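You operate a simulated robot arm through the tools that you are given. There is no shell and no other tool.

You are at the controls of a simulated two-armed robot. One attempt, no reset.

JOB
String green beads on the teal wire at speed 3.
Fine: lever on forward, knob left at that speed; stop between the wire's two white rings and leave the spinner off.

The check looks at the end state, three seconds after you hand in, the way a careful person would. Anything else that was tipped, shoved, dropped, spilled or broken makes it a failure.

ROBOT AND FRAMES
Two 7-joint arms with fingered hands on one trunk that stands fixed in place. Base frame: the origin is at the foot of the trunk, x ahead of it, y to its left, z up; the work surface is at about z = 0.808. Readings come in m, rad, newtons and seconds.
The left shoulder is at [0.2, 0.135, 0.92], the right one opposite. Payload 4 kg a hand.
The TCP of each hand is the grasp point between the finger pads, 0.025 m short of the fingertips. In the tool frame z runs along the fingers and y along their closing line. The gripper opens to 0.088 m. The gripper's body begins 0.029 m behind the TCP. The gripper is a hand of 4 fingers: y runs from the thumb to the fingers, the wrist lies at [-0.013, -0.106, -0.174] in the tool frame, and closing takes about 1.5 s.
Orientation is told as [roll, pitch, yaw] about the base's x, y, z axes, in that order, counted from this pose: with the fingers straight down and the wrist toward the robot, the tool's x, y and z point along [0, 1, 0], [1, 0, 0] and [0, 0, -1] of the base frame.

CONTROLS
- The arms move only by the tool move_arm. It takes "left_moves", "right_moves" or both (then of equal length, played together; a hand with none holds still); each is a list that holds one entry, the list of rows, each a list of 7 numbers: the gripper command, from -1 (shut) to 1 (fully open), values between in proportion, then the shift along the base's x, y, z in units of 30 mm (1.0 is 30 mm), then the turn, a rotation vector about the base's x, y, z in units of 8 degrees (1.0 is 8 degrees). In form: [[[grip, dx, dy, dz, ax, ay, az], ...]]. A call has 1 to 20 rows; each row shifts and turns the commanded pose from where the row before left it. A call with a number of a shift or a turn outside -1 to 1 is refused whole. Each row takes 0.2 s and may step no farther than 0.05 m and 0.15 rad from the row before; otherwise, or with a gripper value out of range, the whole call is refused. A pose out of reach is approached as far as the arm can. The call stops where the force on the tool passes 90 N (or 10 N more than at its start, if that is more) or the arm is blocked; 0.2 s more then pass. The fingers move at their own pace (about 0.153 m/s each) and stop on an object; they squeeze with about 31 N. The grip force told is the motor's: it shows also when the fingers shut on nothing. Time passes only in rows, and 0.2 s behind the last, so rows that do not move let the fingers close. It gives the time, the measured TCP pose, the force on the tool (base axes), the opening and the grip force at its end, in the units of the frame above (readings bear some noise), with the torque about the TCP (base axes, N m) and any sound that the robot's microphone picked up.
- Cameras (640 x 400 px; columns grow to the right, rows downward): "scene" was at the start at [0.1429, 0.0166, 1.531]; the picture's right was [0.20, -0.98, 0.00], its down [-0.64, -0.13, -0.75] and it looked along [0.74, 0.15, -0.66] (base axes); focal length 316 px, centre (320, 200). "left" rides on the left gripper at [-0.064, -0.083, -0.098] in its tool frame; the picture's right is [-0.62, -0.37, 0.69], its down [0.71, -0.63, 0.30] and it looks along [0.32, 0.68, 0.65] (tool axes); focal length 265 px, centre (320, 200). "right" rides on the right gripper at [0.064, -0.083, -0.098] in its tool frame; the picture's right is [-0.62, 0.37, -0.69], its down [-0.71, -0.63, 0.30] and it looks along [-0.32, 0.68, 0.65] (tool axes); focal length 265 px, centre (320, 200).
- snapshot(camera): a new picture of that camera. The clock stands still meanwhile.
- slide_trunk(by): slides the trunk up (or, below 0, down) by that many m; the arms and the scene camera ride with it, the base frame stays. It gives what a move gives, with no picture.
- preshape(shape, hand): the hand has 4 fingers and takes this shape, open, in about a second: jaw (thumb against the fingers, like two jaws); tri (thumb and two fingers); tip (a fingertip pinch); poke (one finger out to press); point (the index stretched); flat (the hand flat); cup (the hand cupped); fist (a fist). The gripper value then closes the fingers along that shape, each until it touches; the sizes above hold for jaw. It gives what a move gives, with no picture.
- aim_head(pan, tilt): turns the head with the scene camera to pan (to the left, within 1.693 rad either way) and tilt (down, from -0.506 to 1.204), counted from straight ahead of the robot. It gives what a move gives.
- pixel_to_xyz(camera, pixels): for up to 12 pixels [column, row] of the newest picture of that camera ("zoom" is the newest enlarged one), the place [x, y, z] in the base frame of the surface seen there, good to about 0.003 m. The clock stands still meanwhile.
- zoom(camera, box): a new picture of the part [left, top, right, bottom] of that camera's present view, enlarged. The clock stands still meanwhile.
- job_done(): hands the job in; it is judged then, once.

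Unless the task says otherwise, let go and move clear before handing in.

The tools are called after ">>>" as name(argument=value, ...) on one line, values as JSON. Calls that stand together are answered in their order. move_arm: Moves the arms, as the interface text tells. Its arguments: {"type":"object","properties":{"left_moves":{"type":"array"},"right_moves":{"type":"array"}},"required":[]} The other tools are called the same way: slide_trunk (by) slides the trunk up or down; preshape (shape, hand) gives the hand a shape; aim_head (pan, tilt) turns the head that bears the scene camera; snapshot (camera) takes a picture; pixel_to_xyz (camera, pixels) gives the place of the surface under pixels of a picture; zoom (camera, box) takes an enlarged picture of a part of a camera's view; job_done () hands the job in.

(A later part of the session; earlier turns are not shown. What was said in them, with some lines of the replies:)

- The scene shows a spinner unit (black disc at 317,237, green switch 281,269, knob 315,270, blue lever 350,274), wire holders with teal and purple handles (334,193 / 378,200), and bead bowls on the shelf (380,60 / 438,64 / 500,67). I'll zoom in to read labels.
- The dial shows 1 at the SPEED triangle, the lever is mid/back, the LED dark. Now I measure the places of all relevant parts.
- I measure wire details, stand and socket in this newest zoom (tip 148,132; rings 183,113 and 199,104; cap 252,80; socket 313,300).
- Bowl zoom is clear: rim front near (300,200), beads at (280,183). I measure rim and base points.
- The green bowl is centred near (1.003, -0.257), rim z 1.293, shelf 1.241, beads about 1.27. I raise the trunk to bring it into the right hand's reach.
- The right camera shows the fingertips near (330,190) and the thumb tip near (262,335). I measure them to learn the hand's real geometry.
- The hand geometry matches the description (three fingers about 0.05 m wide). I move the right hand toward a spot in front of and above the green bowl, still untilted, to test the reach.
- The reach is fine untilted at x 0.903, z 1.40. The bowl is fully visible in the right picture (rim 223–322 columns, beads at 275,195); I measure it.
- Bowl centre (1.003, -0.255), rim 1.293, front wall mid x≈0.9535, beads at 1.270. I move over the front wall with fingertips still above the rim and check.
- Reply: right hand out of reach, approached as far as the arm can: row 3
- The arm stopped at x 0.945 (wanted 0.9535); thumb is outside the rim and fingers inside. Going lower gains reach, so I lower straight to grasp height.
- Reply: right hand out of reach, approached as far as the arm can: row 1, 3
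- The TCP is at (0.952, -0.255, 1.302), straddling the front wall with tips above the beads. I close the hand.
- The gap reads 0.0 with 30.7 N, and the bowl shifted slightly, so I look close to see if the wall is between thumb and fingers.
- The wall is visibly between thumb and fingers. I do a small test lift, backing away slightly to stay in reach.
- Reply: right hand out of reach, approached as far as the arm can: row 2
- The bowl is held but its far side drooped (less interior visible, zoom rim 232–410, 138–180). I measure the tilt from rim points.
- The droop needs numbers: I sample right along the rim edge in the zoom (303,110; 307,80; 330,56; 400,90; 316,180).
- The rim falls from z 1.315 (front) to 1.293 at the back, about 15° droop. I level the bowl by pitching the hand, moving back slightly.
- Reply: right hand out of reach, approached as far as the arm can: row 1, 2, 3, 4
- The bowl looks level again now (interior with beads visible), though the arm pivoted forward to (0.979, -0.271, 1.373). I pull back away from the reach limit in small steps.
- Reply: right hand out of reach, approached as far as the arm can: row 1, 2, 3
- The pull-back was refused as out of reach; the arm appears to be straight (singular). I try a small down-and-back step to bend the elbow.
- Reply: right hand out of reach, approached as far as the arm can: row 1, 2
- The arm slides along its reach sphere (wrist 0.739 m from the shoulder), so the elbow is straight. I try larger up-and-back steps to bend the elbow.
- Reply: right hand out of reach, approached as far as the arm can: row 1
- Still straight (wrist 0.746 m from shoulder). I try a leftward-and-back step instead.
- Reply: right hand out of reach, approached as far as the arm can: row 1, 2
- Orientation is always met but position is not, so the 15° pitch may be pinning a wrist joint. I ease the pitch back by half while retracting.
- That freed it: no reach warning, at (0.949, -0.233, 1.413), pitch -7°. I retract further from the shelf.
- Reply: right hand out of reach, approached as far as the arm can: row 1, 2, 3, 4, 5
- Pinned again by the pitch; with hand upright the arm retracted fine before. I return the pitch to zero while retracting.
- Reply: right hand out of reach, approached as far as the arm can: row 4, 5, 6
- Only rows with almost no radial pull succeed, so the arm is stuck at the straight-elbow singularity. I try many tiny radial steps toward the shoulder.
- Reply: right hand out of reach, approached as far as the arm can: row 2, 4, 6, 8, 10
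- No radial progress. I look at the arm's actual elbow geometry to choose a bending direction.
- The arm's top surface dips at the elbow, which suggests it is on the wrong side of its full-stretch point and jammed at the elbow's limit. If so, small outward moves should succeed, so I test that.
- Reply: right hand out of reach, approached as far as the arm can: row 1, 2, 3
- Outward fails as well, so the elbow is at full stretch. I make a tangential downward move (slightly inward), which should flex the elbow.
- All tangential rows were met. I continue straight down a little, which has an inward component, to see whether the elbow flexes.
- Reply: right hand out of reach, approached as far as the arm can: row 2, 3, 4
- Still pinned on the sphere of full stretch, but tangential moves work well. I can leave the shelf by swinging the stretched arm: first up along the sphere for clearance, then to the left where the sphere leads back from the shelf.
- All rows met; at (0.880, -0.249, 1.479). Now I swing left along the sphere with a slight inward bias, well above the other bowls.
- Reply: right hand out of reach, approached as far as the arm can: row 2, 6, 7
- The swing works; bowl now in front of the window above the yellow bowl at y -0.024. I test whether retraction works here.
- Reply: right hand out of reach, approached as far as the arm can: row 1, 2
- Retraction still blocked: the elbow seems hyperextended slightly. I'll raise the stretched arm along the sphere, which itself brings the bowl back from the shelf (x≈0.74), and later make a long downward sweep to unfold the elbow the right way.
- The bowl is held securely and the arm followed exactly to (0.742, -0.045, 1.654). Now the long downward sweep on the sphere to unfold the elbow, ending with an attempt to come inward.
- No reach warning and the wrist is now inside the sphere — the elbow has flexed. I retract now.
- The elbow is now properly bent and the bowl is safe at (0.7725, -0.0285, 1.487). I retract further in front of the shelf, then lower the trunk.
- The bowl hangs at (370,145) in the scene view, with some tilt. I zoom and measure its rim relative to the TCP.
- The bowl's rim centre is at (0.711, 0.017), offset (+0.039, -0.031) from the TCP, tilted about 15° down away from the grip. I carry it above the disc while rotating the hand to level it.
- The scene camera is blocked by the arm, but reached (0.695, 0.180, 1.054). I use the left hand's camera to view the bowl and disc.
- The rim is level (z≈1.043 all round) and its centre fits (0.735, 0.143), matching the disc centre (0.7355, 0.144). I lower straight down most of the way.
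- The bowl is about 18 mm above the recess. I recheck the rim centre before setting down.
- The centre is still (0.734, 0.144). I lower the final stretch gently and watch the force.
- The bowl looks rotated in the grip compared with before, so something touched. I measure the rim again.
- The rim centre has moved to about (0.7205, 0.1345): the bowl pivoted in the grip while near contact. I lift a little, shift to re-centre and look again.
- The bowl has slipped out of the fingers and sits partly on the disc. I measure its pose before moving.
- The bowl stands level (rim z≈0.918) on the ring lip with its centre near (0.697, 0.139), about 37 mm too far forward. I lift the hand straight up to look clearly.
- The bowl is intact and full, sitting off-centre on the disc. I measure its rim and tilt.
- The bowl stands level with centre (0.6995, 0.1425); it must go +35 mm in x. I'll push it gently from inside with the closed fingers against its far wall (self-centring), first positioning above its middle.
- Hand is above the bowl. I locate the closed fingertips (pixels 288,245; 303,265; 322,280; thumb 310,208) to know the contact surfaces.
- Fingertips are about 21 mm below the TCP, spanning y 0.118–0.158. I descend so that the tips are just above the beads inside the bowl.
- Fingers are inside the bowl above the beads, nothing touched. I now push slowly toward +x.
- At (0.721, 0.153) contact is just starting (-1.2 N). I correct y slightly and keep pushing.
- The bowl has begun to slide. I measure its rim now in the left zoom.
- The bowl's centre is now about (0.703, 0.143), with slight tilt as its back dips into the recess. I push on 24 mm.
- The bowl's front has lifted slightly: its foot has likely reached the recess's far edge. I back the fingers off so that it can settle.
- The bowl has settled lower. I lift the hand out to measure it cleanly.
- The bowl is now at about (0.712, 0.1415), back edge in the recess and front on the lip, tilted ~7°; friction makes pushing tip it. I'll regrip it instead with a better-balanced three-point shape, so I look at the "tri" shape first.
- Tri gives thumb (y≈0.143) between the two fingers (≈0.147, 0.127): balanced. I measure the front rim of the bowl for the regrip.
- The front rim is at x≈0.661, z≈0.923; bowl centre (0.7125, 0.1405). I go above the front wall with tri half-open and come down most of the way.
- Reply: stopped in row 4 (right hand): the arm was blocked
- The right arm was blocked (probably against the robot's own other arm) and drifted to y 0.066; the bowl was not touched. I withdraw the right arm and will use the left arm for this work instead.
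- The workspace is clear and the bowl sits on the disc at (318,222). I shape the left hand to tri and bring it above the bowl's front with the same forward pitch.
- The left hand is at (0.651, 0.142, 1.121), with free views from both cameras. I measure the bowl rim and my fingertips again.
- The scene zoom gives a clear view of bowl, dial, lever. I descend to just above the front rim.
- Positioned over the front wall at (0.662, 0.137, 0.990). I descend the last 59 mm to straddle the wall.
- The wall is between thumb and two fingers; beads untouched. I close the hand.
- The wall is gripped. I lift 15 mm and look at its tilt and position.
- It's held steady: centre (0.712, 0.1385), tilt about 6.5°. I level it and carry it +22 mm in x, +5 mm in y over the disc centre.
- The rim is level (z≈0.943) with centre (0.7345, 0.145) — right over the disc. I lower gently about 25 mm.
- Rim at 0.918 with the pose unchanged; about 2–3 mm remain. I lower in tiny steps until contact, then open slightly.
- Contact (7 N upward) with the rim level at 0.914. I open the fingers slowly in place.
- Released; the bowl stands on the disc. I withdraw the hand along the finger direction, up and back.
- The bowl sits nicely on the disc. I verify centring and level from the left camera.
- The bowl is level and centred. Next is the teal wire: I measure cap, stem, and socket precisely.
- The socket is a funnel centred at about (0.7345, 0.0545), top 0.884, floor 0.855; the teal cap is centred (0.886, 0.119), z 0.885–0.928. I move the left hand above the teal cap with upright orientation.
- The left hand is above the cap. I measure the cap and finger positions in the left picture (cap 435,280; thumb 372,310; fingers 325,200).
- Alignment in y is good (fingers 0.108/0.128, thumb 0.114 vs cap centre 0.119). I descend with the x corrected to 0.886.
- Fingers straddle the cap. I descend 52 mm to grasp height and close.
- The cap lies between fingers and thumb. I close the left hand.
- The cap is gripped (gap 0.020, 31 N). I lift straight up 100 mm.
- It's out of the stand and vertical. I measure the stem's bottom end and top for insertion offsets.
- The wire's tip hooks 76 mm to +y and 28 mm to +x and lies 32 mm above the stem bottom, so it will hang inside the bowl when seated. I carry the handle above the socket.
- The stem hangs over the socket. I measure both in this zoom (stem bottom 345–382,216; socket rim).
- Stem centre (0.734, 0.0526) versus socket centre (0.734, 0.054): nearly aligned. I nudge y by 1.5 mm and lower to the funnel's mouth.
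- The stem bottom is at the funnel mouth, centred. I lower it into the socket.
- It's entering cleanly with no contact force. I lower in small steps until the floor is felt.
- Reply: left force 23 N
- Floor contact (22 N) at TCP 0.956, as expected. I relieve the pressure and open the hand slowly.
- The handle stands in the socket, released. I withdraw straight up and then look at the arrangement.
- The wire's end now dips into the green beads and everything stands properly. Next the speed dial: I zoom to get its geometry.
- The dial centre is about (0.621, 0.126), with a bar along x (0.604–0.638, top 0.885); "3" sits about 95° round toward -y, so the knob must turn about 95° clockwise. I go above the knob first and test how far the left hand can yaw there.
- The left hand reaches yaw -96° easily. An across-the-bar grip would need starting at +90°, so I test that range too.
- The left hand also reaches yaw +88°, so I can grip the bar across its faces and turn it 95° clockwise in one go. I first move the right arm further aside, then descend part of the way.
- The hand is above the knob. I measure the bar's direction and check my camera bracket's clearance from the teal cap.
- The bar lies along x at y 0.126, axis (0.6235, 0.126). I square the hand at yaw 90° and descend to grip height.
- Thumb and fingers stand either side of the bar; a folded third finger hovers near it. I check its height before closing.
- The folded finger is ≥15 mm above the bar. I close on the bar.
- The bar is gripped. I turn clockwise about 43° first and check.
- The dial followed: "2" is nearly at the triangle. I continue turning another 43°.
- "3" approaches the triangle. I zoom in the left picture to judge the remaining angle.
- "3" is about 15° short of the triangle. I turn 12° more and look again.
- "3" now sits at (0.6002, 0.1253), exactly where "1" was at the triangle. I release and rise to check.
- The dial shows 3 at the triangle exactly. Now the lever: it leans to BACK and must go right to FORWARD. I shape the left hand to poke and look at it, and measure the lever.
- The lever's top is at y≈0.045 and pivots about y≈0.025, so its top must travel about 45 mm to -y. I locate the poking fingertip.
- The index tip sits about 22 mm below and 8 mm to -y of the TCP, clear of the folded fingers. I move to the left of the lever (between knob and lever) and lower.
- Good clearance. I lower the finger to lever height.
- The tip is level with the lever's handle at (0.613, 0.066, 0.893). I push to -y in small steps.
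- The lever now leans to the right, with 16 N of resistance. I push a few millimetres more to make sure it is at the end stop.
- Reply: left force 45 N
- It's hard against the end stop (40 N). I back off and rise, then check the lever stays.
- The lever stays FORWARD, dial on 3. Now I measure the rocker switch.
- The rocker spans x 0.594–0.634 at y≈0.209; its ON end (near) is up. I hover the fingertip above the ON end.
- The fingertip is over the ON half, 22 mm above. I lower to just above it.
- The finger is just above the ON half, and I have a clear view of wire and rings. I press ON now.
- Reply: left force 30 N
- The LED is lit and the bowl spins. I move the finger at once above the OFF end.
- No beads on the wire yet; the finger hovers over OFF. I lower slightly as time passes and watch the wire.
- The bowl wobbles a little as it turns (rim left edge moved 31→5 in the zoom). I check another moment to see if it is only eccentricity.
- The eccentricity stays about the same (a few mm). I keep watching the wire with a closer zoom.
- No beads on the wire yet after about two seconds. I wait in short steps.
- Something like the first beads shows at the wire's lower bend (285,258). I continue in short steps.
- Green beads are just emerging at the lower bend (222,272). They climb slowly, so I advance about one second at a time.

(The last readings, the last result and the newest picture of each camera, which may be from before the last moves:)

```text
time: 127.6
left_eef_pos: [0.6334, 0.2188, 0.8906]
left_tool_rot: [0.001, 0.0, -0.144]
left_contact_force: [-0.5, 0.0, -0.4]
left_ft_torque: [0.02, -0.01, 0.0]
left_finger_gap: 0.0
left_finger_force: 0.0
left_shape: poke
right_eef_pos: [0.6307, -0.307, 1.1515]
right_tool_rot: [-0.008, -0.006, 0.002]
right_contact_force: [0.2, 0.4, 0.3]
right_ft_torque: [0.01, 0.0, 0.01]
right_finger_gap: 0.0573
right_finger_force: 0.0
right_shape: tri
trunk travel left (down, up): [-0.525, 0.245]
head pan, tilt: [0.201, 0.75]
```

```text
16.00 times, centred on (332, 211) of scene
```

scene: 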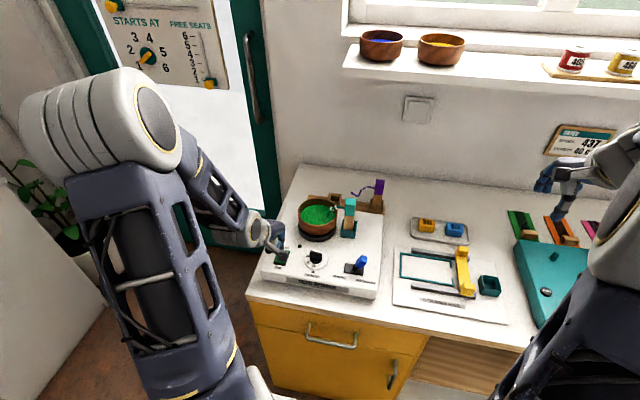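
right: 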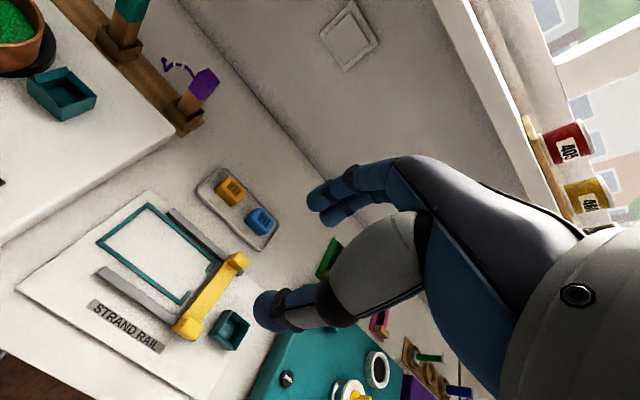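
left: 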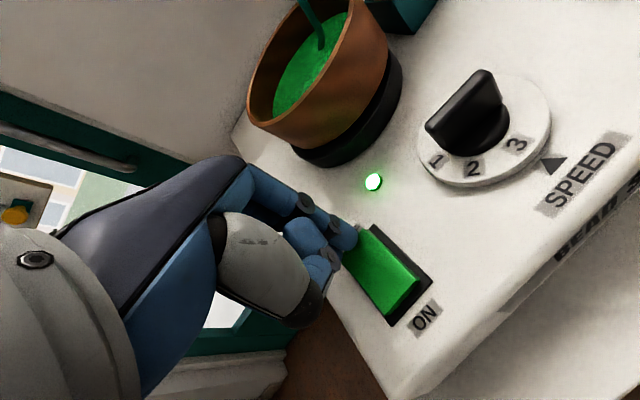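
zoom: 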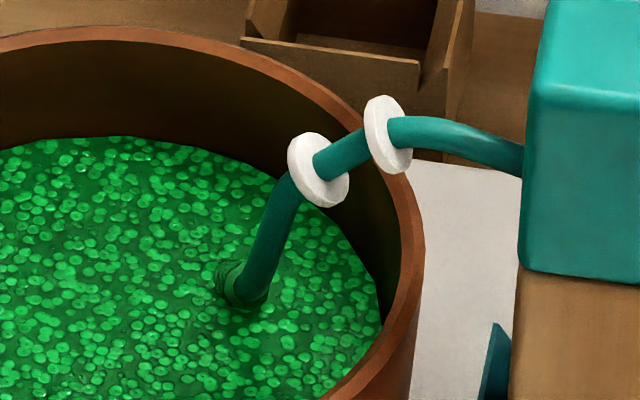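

The bead front is at the lower bend (240,285). I check the bowl's seating with a wider view at the next step.

>>> move_arm(left_moves=[[[-1, 0, 0, 0, 0, 0, 0], [-1, 0, 0, 0, 0, 0, 0], [-1, 0, 0, 0, 0, 0, 0]]])

>>> zoom(camera="scene", box=[290, 180, 370, 250])

>>> zoom(camera="scene", box=[322, 200, 342, 222])

>>> snapshot(camera="left")

```text
time: 128.4
left_eef_pos: [0.6331, 0.2199, 0.8925]
left_tool_rot: [-0.002, 0.0, -0.145]
left_contact_force: [0.0, -1.1, 0.5]
left_ft_torque: [-0.02, 0.0, 0.01]
left_finger_gap: 0.0001
left_finger_force: 0.1
left_shape: poke
right_eef_pos: [0.6318, -0.3067, 1.1507]
right_tool_rot: [-0.007, -0.006, 0.002]
right_contact_force: [-0.3, 0.1, -0.5]
right_ft_torque: [0.01, 0.01, -0.01]
right_finger_gap: 0.0576
right_finger_force: 0.0
right_shape: tri
trunk travel left (down, up): [-0.525, 0.245]
head pan, tilt: [0.201, 0.75]
```

```text
5.71 times, centred on (330, 215) of scene
```

zoom: 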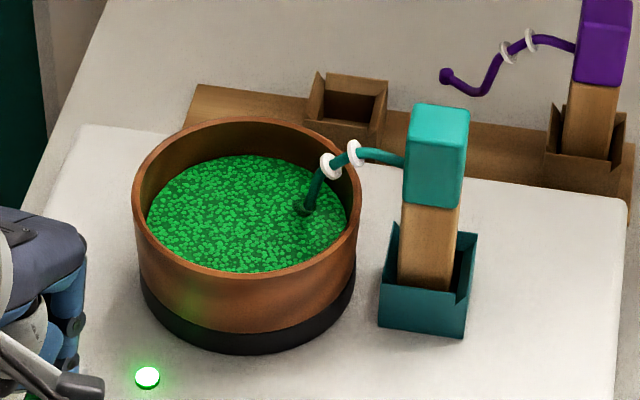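

```text
16.00 times, centred on (332, 211) of scene
```

zoom: 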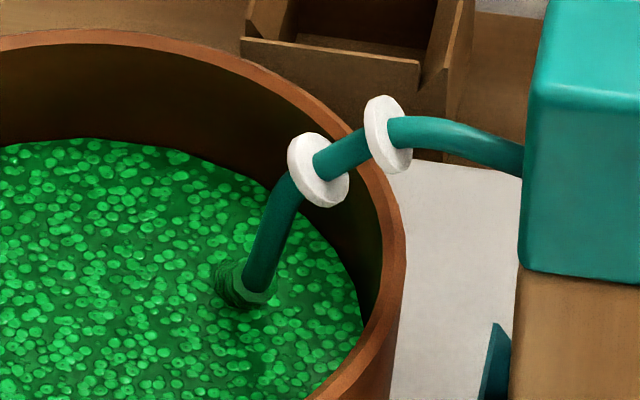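

```text
taken
```

left: 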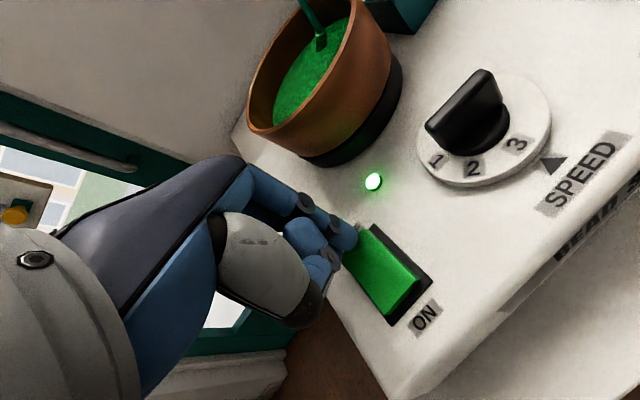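

The bowl stays on the disc, wobbling slightly. The bead front is rounding the bend at (265,285), moving ~25 px/s in this zoom; I advance 2 s.

>>> move_arm(left_moves=[[[-1, 0, 0, 0, 0, 0, 0], [-1, 0, 0, 0, 0, 0, 0], [-1, 0, 0, 0, 0, 0, 0], [-1, 0, 0, 0, 0, 0, 0], [-1, 0, 0, 0, 0, 0, 0], [-1, 0, 0, 0, 0, 0, 0], [-1, 0, 0, 0, 0, 0, 0]]])

>>> zoom(camera="scene", box=[290, 180, 370, 250])

>>> zoom(camera="scene", box=[322, 200, 342, 222])

```text
time: 130.0
left_eef_pos: [0.6329, 0.2196, 0.8916]
left_tool_rot: [0.001, 0.0, -0.145]
left_contact_force: [-0.4, 0.1, -0.7]
left_ft_torque: [0.03, 0.01, 0.01]
left_finger_gap: 0.0
left_finger_force: 0.0
left_shape: poke
right_eef_pos: [0.6312, -0.3065, 1.1514]
right_tool_rot: [-0.007, -0.007, 0.002]
right_contact_force: [0.1, -0.5, 0.4]
right_ft_torque: [-0.02, -0.01, -0.02]
right_finger_gap: 0.0572
right_finger_force: 0.1
right_shape: tri
trunk travel left (down, up): [-0.525, 0.245]
head pan, tilt: [0.201, 0.75]
```

```text
5.71 times, centred on (330, 215) of scene
```

zoom: 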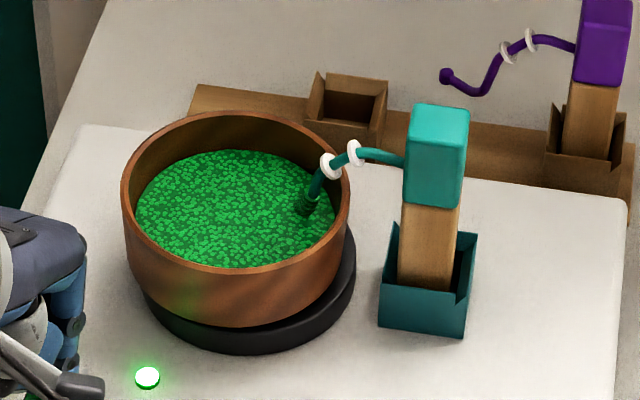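

```text
16.00 times, centred on (332, 211) of scene
```

zoom: 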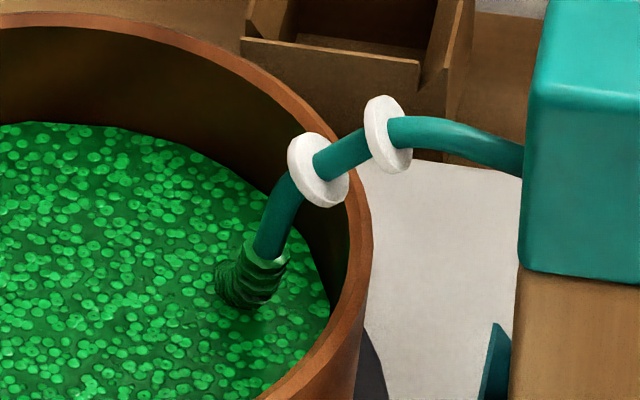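

The wobble is not growing, and the bead front is at (262,250), climbing at ~21 px/s; ring 1 is ~70 px ahead. I advance about 2 s.

>>> move_arm(left_moves=[[[-1, 0, 0, 0, 0, 0, 0], [-1, 0, 0, 0, 0, 0, 0], [-1, 0, 0, 0, 0, 0, 0], [-1, 0, 0, 0, 0, 0, 0], [-1, 0, 0, 0, 0, 0, 0], [-1, 0, 0, 0, 0, 0, 0], [-1, 0, 0, 0, 0, 0, 0], [-1, 0, 0, 0, 0, 0, 0]]])

>>> zoom(camera="scene", box=[290, 180, 370, 250])

>>> zoom(camera="scene", box=[322, 200, 342, 222])

```text
time: 131.8
left_eef_pos: [0.6328, 0.2188, 0.892]
left_tool_rot: [0.0, 0.001, -0.145]
left_contact_force: [0.6, 0.5, 0.0]
left_ft_torque: [0.03, 0.03, 0.0]
left_finger_gap: 0.0001
left_finger_force: 0.1
left_shape: poke
right_eef_pos: [0.6305, -0.3075, 1.1523]
right_tool_rot: [-0.007, -0.006, 0.002]
right_contact_force: [0.7, 0.1, -1.3]
right_ft_torque: [0.01, -0.02, 0.04]
right_finger_gap: 0.0573
right_finger_force: 0.0
right_shape: tri
trunk travel left (down, up): [-0.525, 0.245]
head pan, tilt: [0.201, 0.75]
```

```text
5.71 times, centred on (330, 215) of scene
```

zoom: 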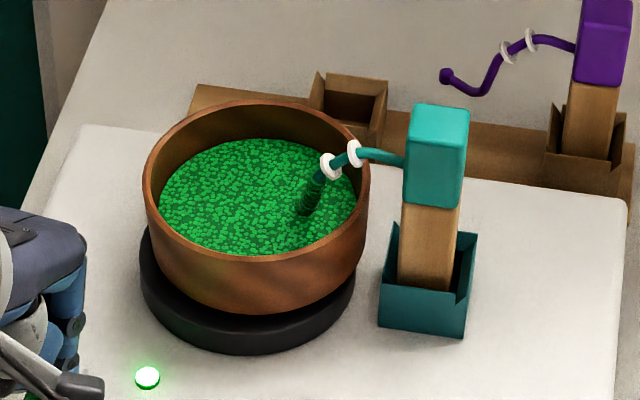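

```text
16.00 times, centred on (332, 211) of scene
```

zoom: 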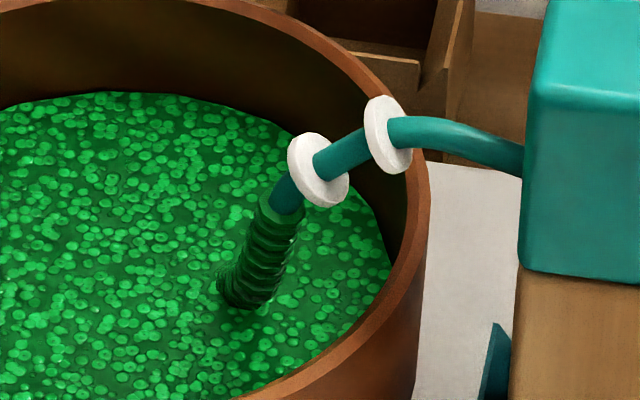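

The bead front is at (282,203), just below ring 1 at (318,170); the window's middle is about 2.4 s away. I advance 1.2 s and look again.

>>> move_arm(left_moves=[[[-1, 0, 0, 0, 0, 0, 0], [-1, 0, 0, 0, 0, 0, 0], [-1, 0, 0, 0, 0, 0, 0], [-1, 0, 0, 0, 0, 0, 0], [-1, 0, 0, 0, 0, 0, 0]]])

>>> zoom(camera="scene", box=[322, 200, 342, 222])

```text
time: 133.0
left_eef_pos: [0.6328, 0.2202, 0.8901]
left_tool_rot: [0.0, 0.0, -0.145]
left_contact_force: [-0.2, 0.5, 0.4]
left_ft_torque: [0.01, 0.02, 0.03]
left_finger_gap: 0.0
left_finger_force: 0.1
left_shape: poke
right_eef_pos: [0.6324, -0.3061, 1.1523]
right_tool_rot: [-0.006, -0.009, 0.001]
right_contact_force: [0.6, -0.3, -0.3]
right_ft_torque: [-0.03, 0.03, 0.0]
right_finger_gap: 0.0574
right_finger_force: 0.1
right_shape: tri
trunk travel left (down, up): [-0.525, 0.245]
head pan, tilt: [0.201, 0.75]
```

```text
16.00 times, centred on (332, 211) of scene
```

zoom: 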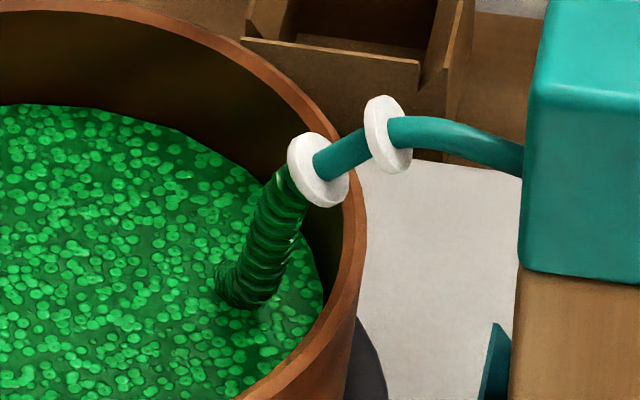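

The front is just reaching ring 1. I advance 0.4 s more.

>>> move_arm(left_moves=[[[-1, 0, 0, 0, 0, 0, 0]]])

>>> zoom(camera="scene", box=[322, 200, 342, 222])

```text
time: 133.4
left_eef_pos: [0.6321, 0.2195, 0.8915]
left_tool_rot: [-0.002, 0.0, -0.144]
left_contact_force: [0.5, 0.3, 1.1]
left_ft_torque: [0.02, 0.02, 0.0]
left_finger_gap: 0.0001
left_finger_force: 0.0
left_shape: poke
right_eef_pos: [0.6313, -0.308, 1.1509]
right_tool_rot: [-0.005, -0.007, 0.003]
right_contact_force: [-0.2, 0.6, -0.3]
right_ft_torque: [0.0, 0.0, -0.01]
right_finger_gap: 0.0573
right_finger_force: 0.0
right_shape: tri
trunk travel left (down, up): [-0.525, 0.245]
head pan, tilt: [0.201, 0.75]
```

```text
16.00 times, centred on (332, 211) of scene
```

zoom: 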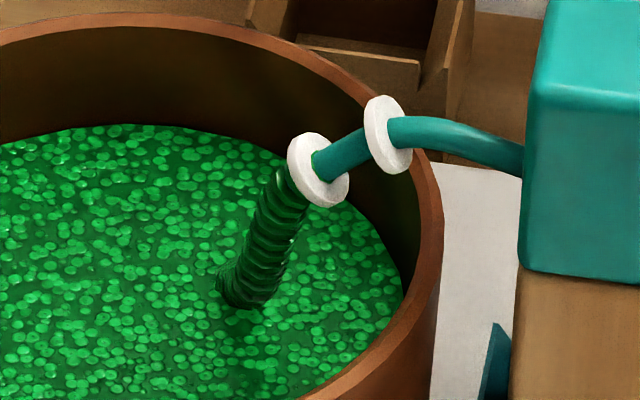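

Beads are just passing ring 1. I now press OFF: one short wait row, then down.

>>> move_arm(left_moves=[[[-1, 0, 0, -0.05, 0, 0, 0], [-1, 0, 0, -0.2, 0, 0, 0], [-1, 0, 0, -0.2, 0, 0, 0]]])

>>> zoom(camera="scene", box=[322, 200, 342, 222])

>>> zoom(camera="left", box=[300, 130, 430, 300])

```text
time: 134.2
left_eef_pos: [0.6356, 0.2176, 0.8824]
left_tool_rot: [0.003, -0.015, -0.144]
left_contact_force: [-2.2, -5.5, 55.1]
left_ft_torque: [-0.21, 0.14, 0.01]
left_finger_gap: 0.0
left_finger_force: 0.1
left_shape: poke
right_eef_pos: [0.63, -0.307, 1.1528]
right_tool_rot: [-0.007, -0.009, 0.002]
right_contact_force: [-0.3, 0.3, 0.1]
right_ft_torque: [0.0, -0.03, -0.01]
right_finger_gap: 0.0573
right_finger_force: 0.1
right_shape: tri
trunk travel left (down, up): [-0.525, 0.245]
head pan, tilt: [0.201, 0.75]
```

```text
16.00 times, centred on (332, 211) of scene
```

zoom: 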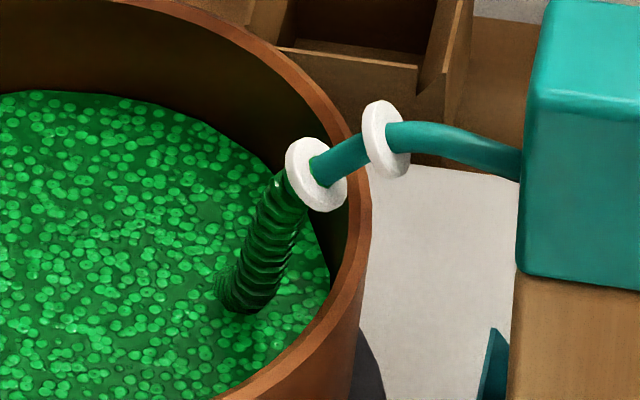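

```text
2.35 times, centred on (365, 215) of left
```

zoom: 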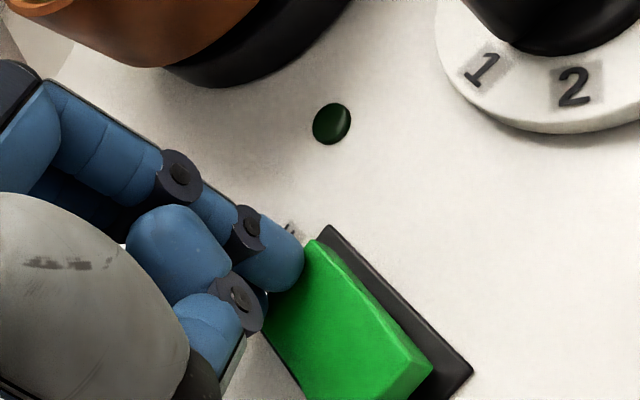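

The LED is off. I lift the finger off and inspect the bead front closely.

>>> move_arm(left_moves=[[[-1, 0, 0, 0.4, 0, 0, 0], [-1, 0, 0, 0.3, 0, 0, 0], [-1, 0, 0, 0, 0, 0, 0]]])

>>> zoom(camera="scene", box=[322, 200, 342, 222])

>>> zoom(camera="scene", box=[325, 200, 337, 212])

>>> snapshot(camera="left")

```text
time: 135.0
left_eef_pos: [0.6326, 0.2181, 0.8987]
left_tool_rot: [-0.003, 0.005, -0.143]
left_contact_force: [-0.1, -0.1, -0.5]
left_ft_torque: [-0.03, -0.03, -0.02]
left_finger_gap: 0.0001
left_finger_force: 0.1
left_shape: poke
right_eef_pos: [0.632, -0.3072, 1.1513]
right_tool_rot: [-0.008, -0.007, 0.002]
right_contact_force: [0.4, -0.3, -0.3]
right_ft_torque: [0.0, -0.01, 0.02]
right_finger_gap: 0.0574
right_finger_force: 0.0
right_shape: tri
trunk travel left (down, up): [-0.525, 0.245]
head pan, tilt: [0.201, 0.75]
```

```text
16.00 times, centred on (332, 211) of scene
```

zoom: 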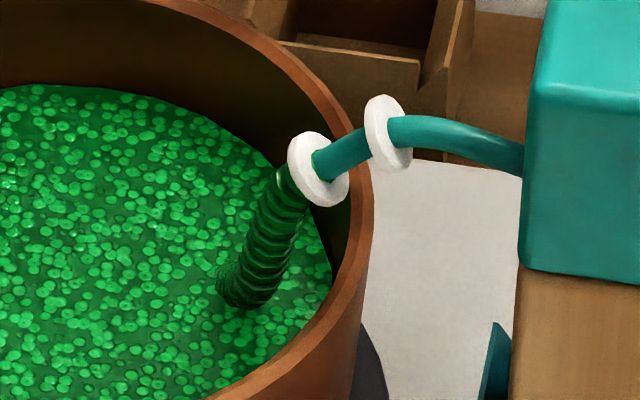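

```text
16.00 times, centred on (331, 206) of scene
```

zoom: 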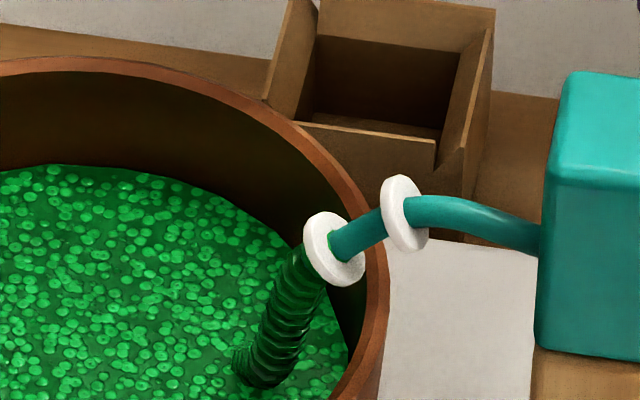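

```text
taken
```

left: 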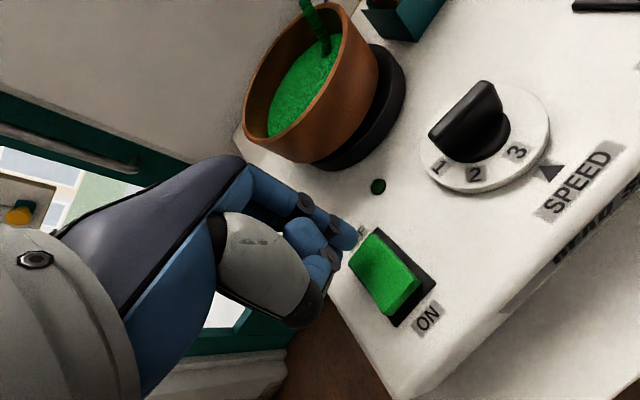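

Stopped: the front has only just passed ring 1 (green sliver at 313,165). I want it clearly between the rings, so a short second run is needed; first I check the bowl's seating.

>>> zoom(camera="left", box=[220, 0, 420, 180])

>>> zoom(camera="scene", box=[290, 180, 370, 250])

>>> pixel_to_xyz(camera="zoom", pixels=[[128, 185], [140, 215], [170, 245], [220, 262], [280, 256], [325, 225], [348, 185], [340, 150], [300, 122], [240, 108], [180, 120], [145, 150]])

```text
2.22 times, centred on (320, 90) of left
```

zoom: 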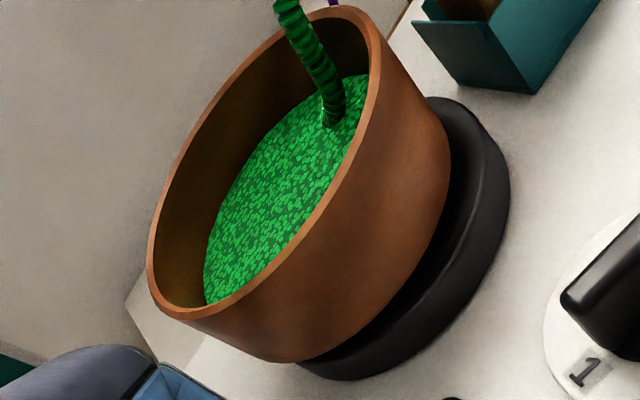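

```text
5.71 times, centred on (330, 215) of scene
```

zoom: 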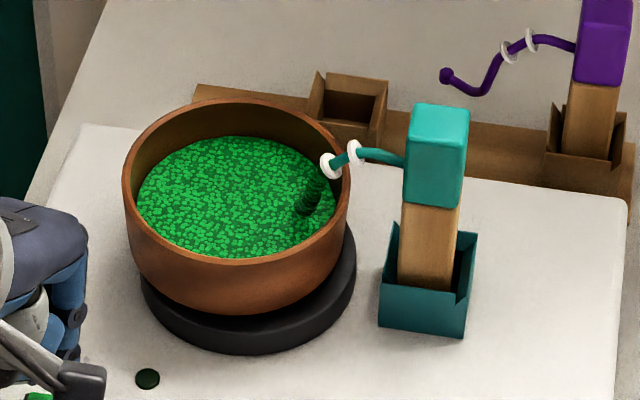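

```text
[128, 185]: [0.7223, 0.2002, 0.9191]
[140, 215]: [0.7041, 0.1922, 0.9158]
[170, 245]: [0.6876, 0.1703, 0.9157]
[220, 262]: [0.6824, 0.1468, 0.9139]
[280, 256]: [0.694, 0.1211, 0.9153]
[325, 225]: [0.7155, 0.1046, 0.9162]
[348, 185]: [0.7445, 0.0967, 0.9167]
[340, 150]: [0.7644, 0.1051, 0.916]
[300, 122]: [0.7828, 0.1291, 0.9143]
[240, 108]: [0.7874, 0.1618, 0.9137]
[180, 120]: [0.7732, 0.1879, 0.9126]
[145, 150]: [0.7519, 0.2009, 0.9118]
```

The bowl is level (rim 0.912–0.919) in the recess, only 5 mm off centre, so another short run is safe. I move back above ON.

>>> move_arm(left_moves=[[[-1, -0.5, 0.03, 0, 0, 0, 0], [-1, -0.53, 0, -0.1, 0, 0, 0], [-1, 0, 0, 0, 0, 0, 0]]])

>>> zoom(camera="left", box=[300, 170, 430, 300])

```text
time: 135.8
left_eef_pos: [0.6007, 0.221, 0.8963]
left_tool_rot: [0.001, -0.001, -0.143]
left_contact_force: [-0.6, -0.6, -0.4]
left_ft_torque: [0.01, 0.03, 0.02]
left_finger_gap: 0.0
left_finger_force: 0.0
left_shape: poke
right_eef_pos: [0.6314, -0.3074, 1.152]
right_tool_rot: [-0.007, -0.007, 0.001]
right_contact_force: [-0.3, 0.6, 0.6]
right_ft_torque: [0.0, -0.01, 0.02]
right_finger_gap: 0.0577
right_finger_force: 0.0
right_shape: tri
trunk travel left (down, up): [-0.525, 0.245]
head pan, tilt: [0.201, 0.75]
```

```text
3.08 times, centred on (365, 235) of left
```

zoom: 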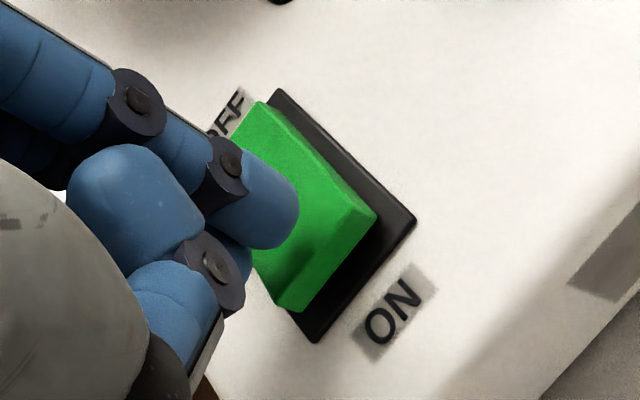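

Above ON, same pose as the first press. I press ON again.

>>> move_arm(left_moves=[[[-1, 0, 0, -0.27, 0, 0, 0], [-1, 0, 0, -0.2, 0, 0, 0]]])

>>> zoom(camera="scene", box=[322, 200, 342, 222])

>>> zoom(camera="left", box=[300, 130, 430, 300])

```text
time: 136.4
left_eef_pos: [0.6042, 0.2203, 0.885]
left_tool_rot: [0.002, -0.008, -0.146]
left_contact_force: [-2.8, -3.3, 26.3]
left_ft_torque: [-0.13, 0.06, 0.01]
left_finger_gap: 0.0001
left_finger_force: 0.0
left_shape: poke
right_eef_pos: [0.6322, -0.3076, 1.1522]
right_tool_rot: [-0.006, -0.006, 0.002]
right_contact_force: [-0.7, -1.3, 0.0]
right_ft_torque: [0.01, -0.01, 0.04]
right_finger_gap: 0.0575
right_finger_force: 0.0
right_shape: tri
trunk travel left (down, up): [-0.525, 0.245]
head pan, tilt: [0.201, 0.75]
```

```text
16.00 times, centred on (332, 211) of scene
```

zoom: 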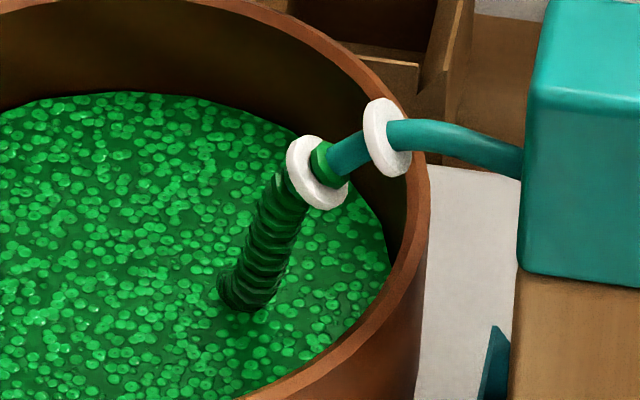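

```text
2.35 times, centred on (365, 215) of left
```

zoom: 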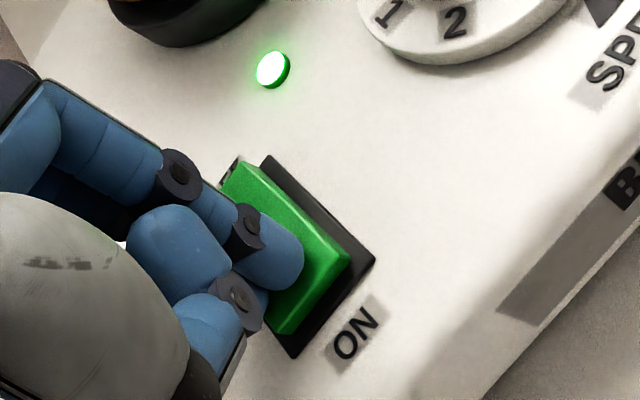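

ON again, and the front is now visibly past ring 1 at (325,165). I go straight to OFF and press, about 0.8 s.

>>> move_arm(left_moves=[[[-1, 0.2, 0, 0.5, 0, 0, 0], [-1, 0.87, 0, 0, 0, 0, 0], [-1, 0, 0, -0.28, 0, 0, 0], [-1, 0, 0, -0.25, 0, 0, 0]]])

>>> zoom(camera="scene", box=[322, 200, 342, 222])

>>> zoom(camera="left", box=[300, 130, 430, 300])

```text
time: 137.4
left_eef_pos: [0.6345, 0.2199, 0.8829]
left_tool_rot: [0.002, -0.01, -0.145]
left_contact_force: [-0.4, -3.2, 33.3]
left_ft_torque: [-0.05, 0.07, -0.03]
left_finger_gap: 0.0
left_finger_force: 0.1
left_shape: poke
right_eef_pos: [0.6312, -0.3065, 1.1525]
right_tool_rot: [-0.008, -0.007, 0.003]
right_contact_force: [0.2, -0.1, -0.2]
right_ft_torque: [-0.02, 0.0, -0.01]
right_finger_gap: 0.0575
right_finger_force: 0.1
right_shape: tri
trunk travel left (down, up): [-0.525, 0.245]
head pan, tilt: [0.201, 0.75]
```

```text
16.00 times, centred on (332, 211) of scene
```

zoom: 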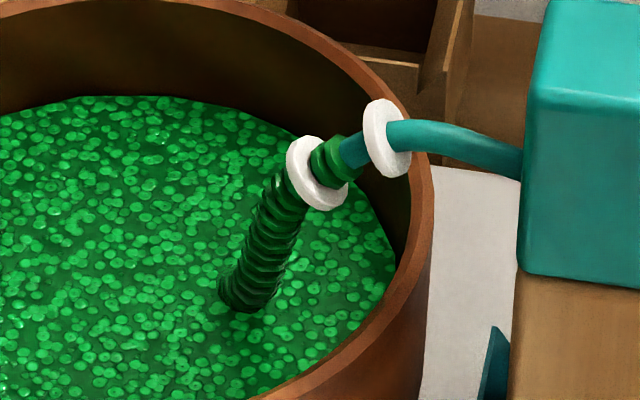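

```text
2.35 times, centred on (365, 215) of left
```

zoom: 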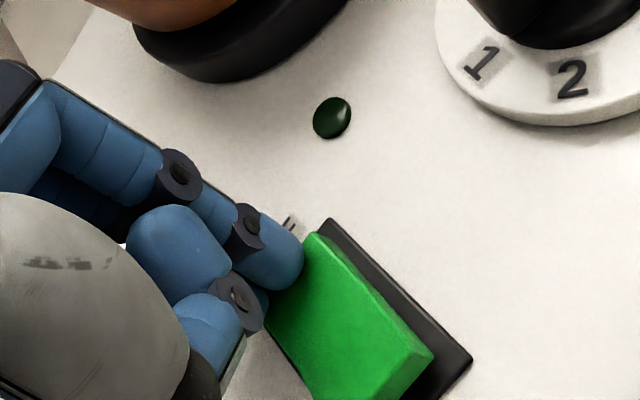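

The LED is off and the bead front is now midway between the two white rings (340,150). I lift the finger away and retreat clear of the machine.

>>> move_arm(left_moves=[[[-1, 0, 0, 0.4, 0, 0, 0], [-1, 0, 0, 0.7, 0, 0, 0], [-1, -0.2, 0.2, 0.9, 0, 0, 0], [-1, -0.4, 0.6, 0.9, 0, 0, 0], [-1, -0.5, 0.8, 0.9, 0, 0, 0], [-1, -0.5, 0.9, 0.7, 0, 0, 0], [-1, -0.5, 0.9, 0.5, 0, 0, 0], [-1, -0.5, 0.9, 0.3, 0, 0, 0], [-1, 0, 0, 0, 0, 0, 0]]])

>>> snapshot(camera="scene")

>>> zoom(camera="scene", box=[265, 180, 385, 300])

>>> zoom(camera="scene", box=[322, 200, 342, 222])

```text
time: 139.4
left_eef_pos: [0.5566, 0.3523, 1.04]
left_tool_rot: [0.0, 0.002, -0.144]
left_contact_force: [-1.5, -0.1, -0.6]
left_ft_torque: [0.01, -0.03, 0.03]
left_finger_gap: 0.0
left_finger_force: 0.1
left_shape: poke
right_eef_pos: [0.631, -0.3066, 1.1517]
right_tool_rot: [-0.007, -0.007, 0.001]
right_contact_force: [-0.4, 1.0, 1.2]
right_ft_torque: [0.02, -0.01, 0.03]
right_finger_gap: 0.0578
right_finger_force: 0.1
right_shape: tri
trunk travel left (down, up): [-0.525, 0.245]
head pan, tilt: [0.201, 0.75]
```

```text
taken
```

scene: 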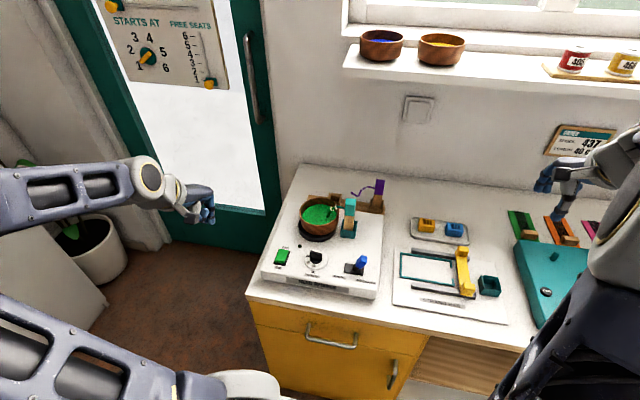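

```text
3.33 times, centred on (325, 240) of scene
```

zoom: 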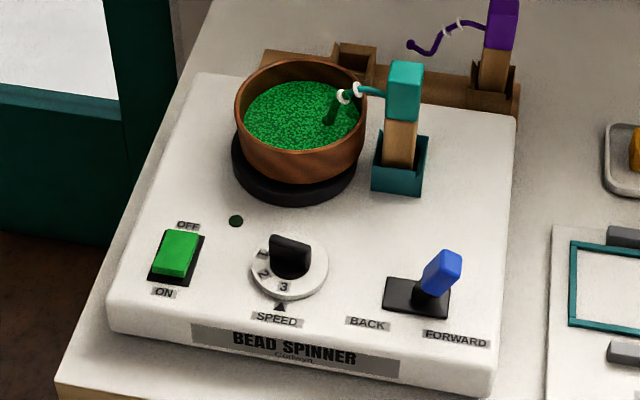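

```text
16.00 times, centred on (332, 211) of scene
```

zoom: 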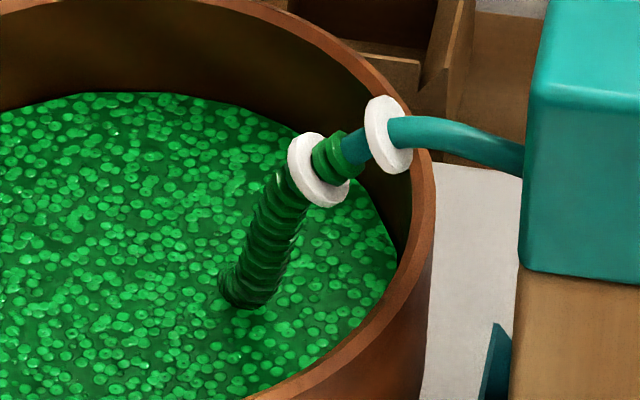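

The end state looks right: LED dark, dial at 3, lever at FORWARD, beads ending midway between the rings. I take one last look at the shelf and the rest of the bench for any disturbance.

>>> aim_head(pan=-0.25, tilt=0.55)

>>> snapshot(camera="scene")

>>> snapshot(camera="right")

```text
time: 140.3
left_eef_pos: [0.5558, 0.3514, 1.04]
left_tool_rot: [-0.001, 0.0, -0.145]
left_contact_force: [0.2, 0.7, -0.1]
left_ft_torque: [-0.01, -0.01, -0.02]
left_finger_gap: 0.0
left_finger_force: 0.1
left_shape: poke
right_eef_pos: [0.6308, -0.3057, 1.1523]
right_tool_rot: [-0.009, -0.008, 0.0]
right_contact_force: [1.0, 0.2, -0.1]
right_ft_torque: [0.0, -0.03, -0.02]
right_finger_gap: 0.0579
right_finger_force: 0.1
right_shape: tri
trunk travel left (down, up): [-0.525, 0.245]
head pan, tilt: [-0.25, 0.55]
```

```text
taken
```

scene: 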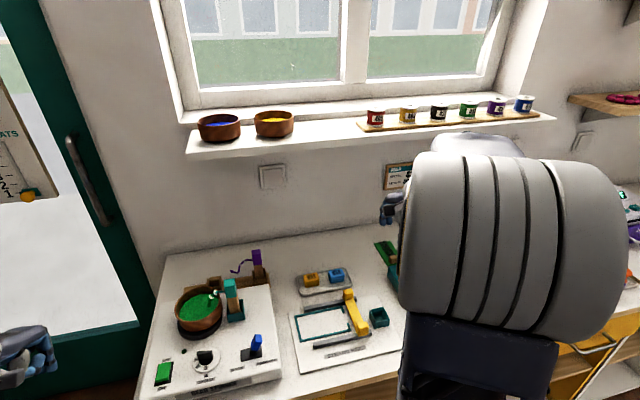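

```text
taken
```

right: 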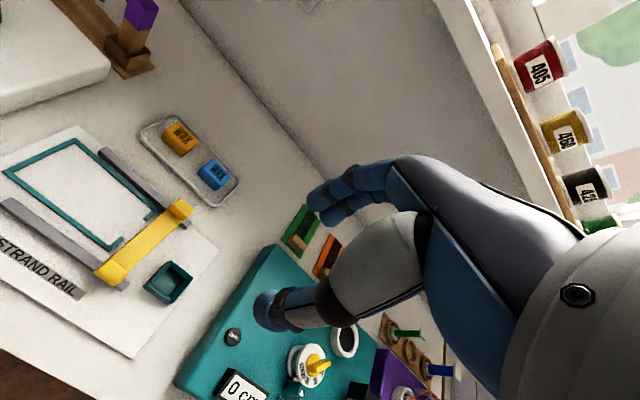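

Nothing else is disturbed: both other bowls, the spools, wax tray and strand rail stand as before, and both hands are empty and clear. I hand the job in.

>>> job_done()

```text
The job is handed in.
```

The teal wire is strung with green beads at speed 3, and I've handed the job in; the result of the check hasn't come back.

- **Beads:** they end about midway between the wire's two white rings.
- **Controls:** the lever is on FORWARD, the dial is at 3, and the spinner is off with its light dark.
- **Left in place:** the green bowl is still on the spinner disc and the teal wire handle is in its socket. Both were level when I last looked.

**Bowl slip:** the bowl slipped out of the right hand while I was setting it down, landing upright on the edge of the disc. I saw no beads spill, and I regripped it with the left hand and seated it properly. It sits a few millimetres off the disc's centre and wobbled a little while spinning.

**Two runs:** the first run stopped with the beads only just past the first ring. I ran the spinner for about another second to bring them between the rings.

In the last pictures the other bowls, the spools, the wax tray and the strand rail looked undisturbed. Both hands are empty and clear of the bench.
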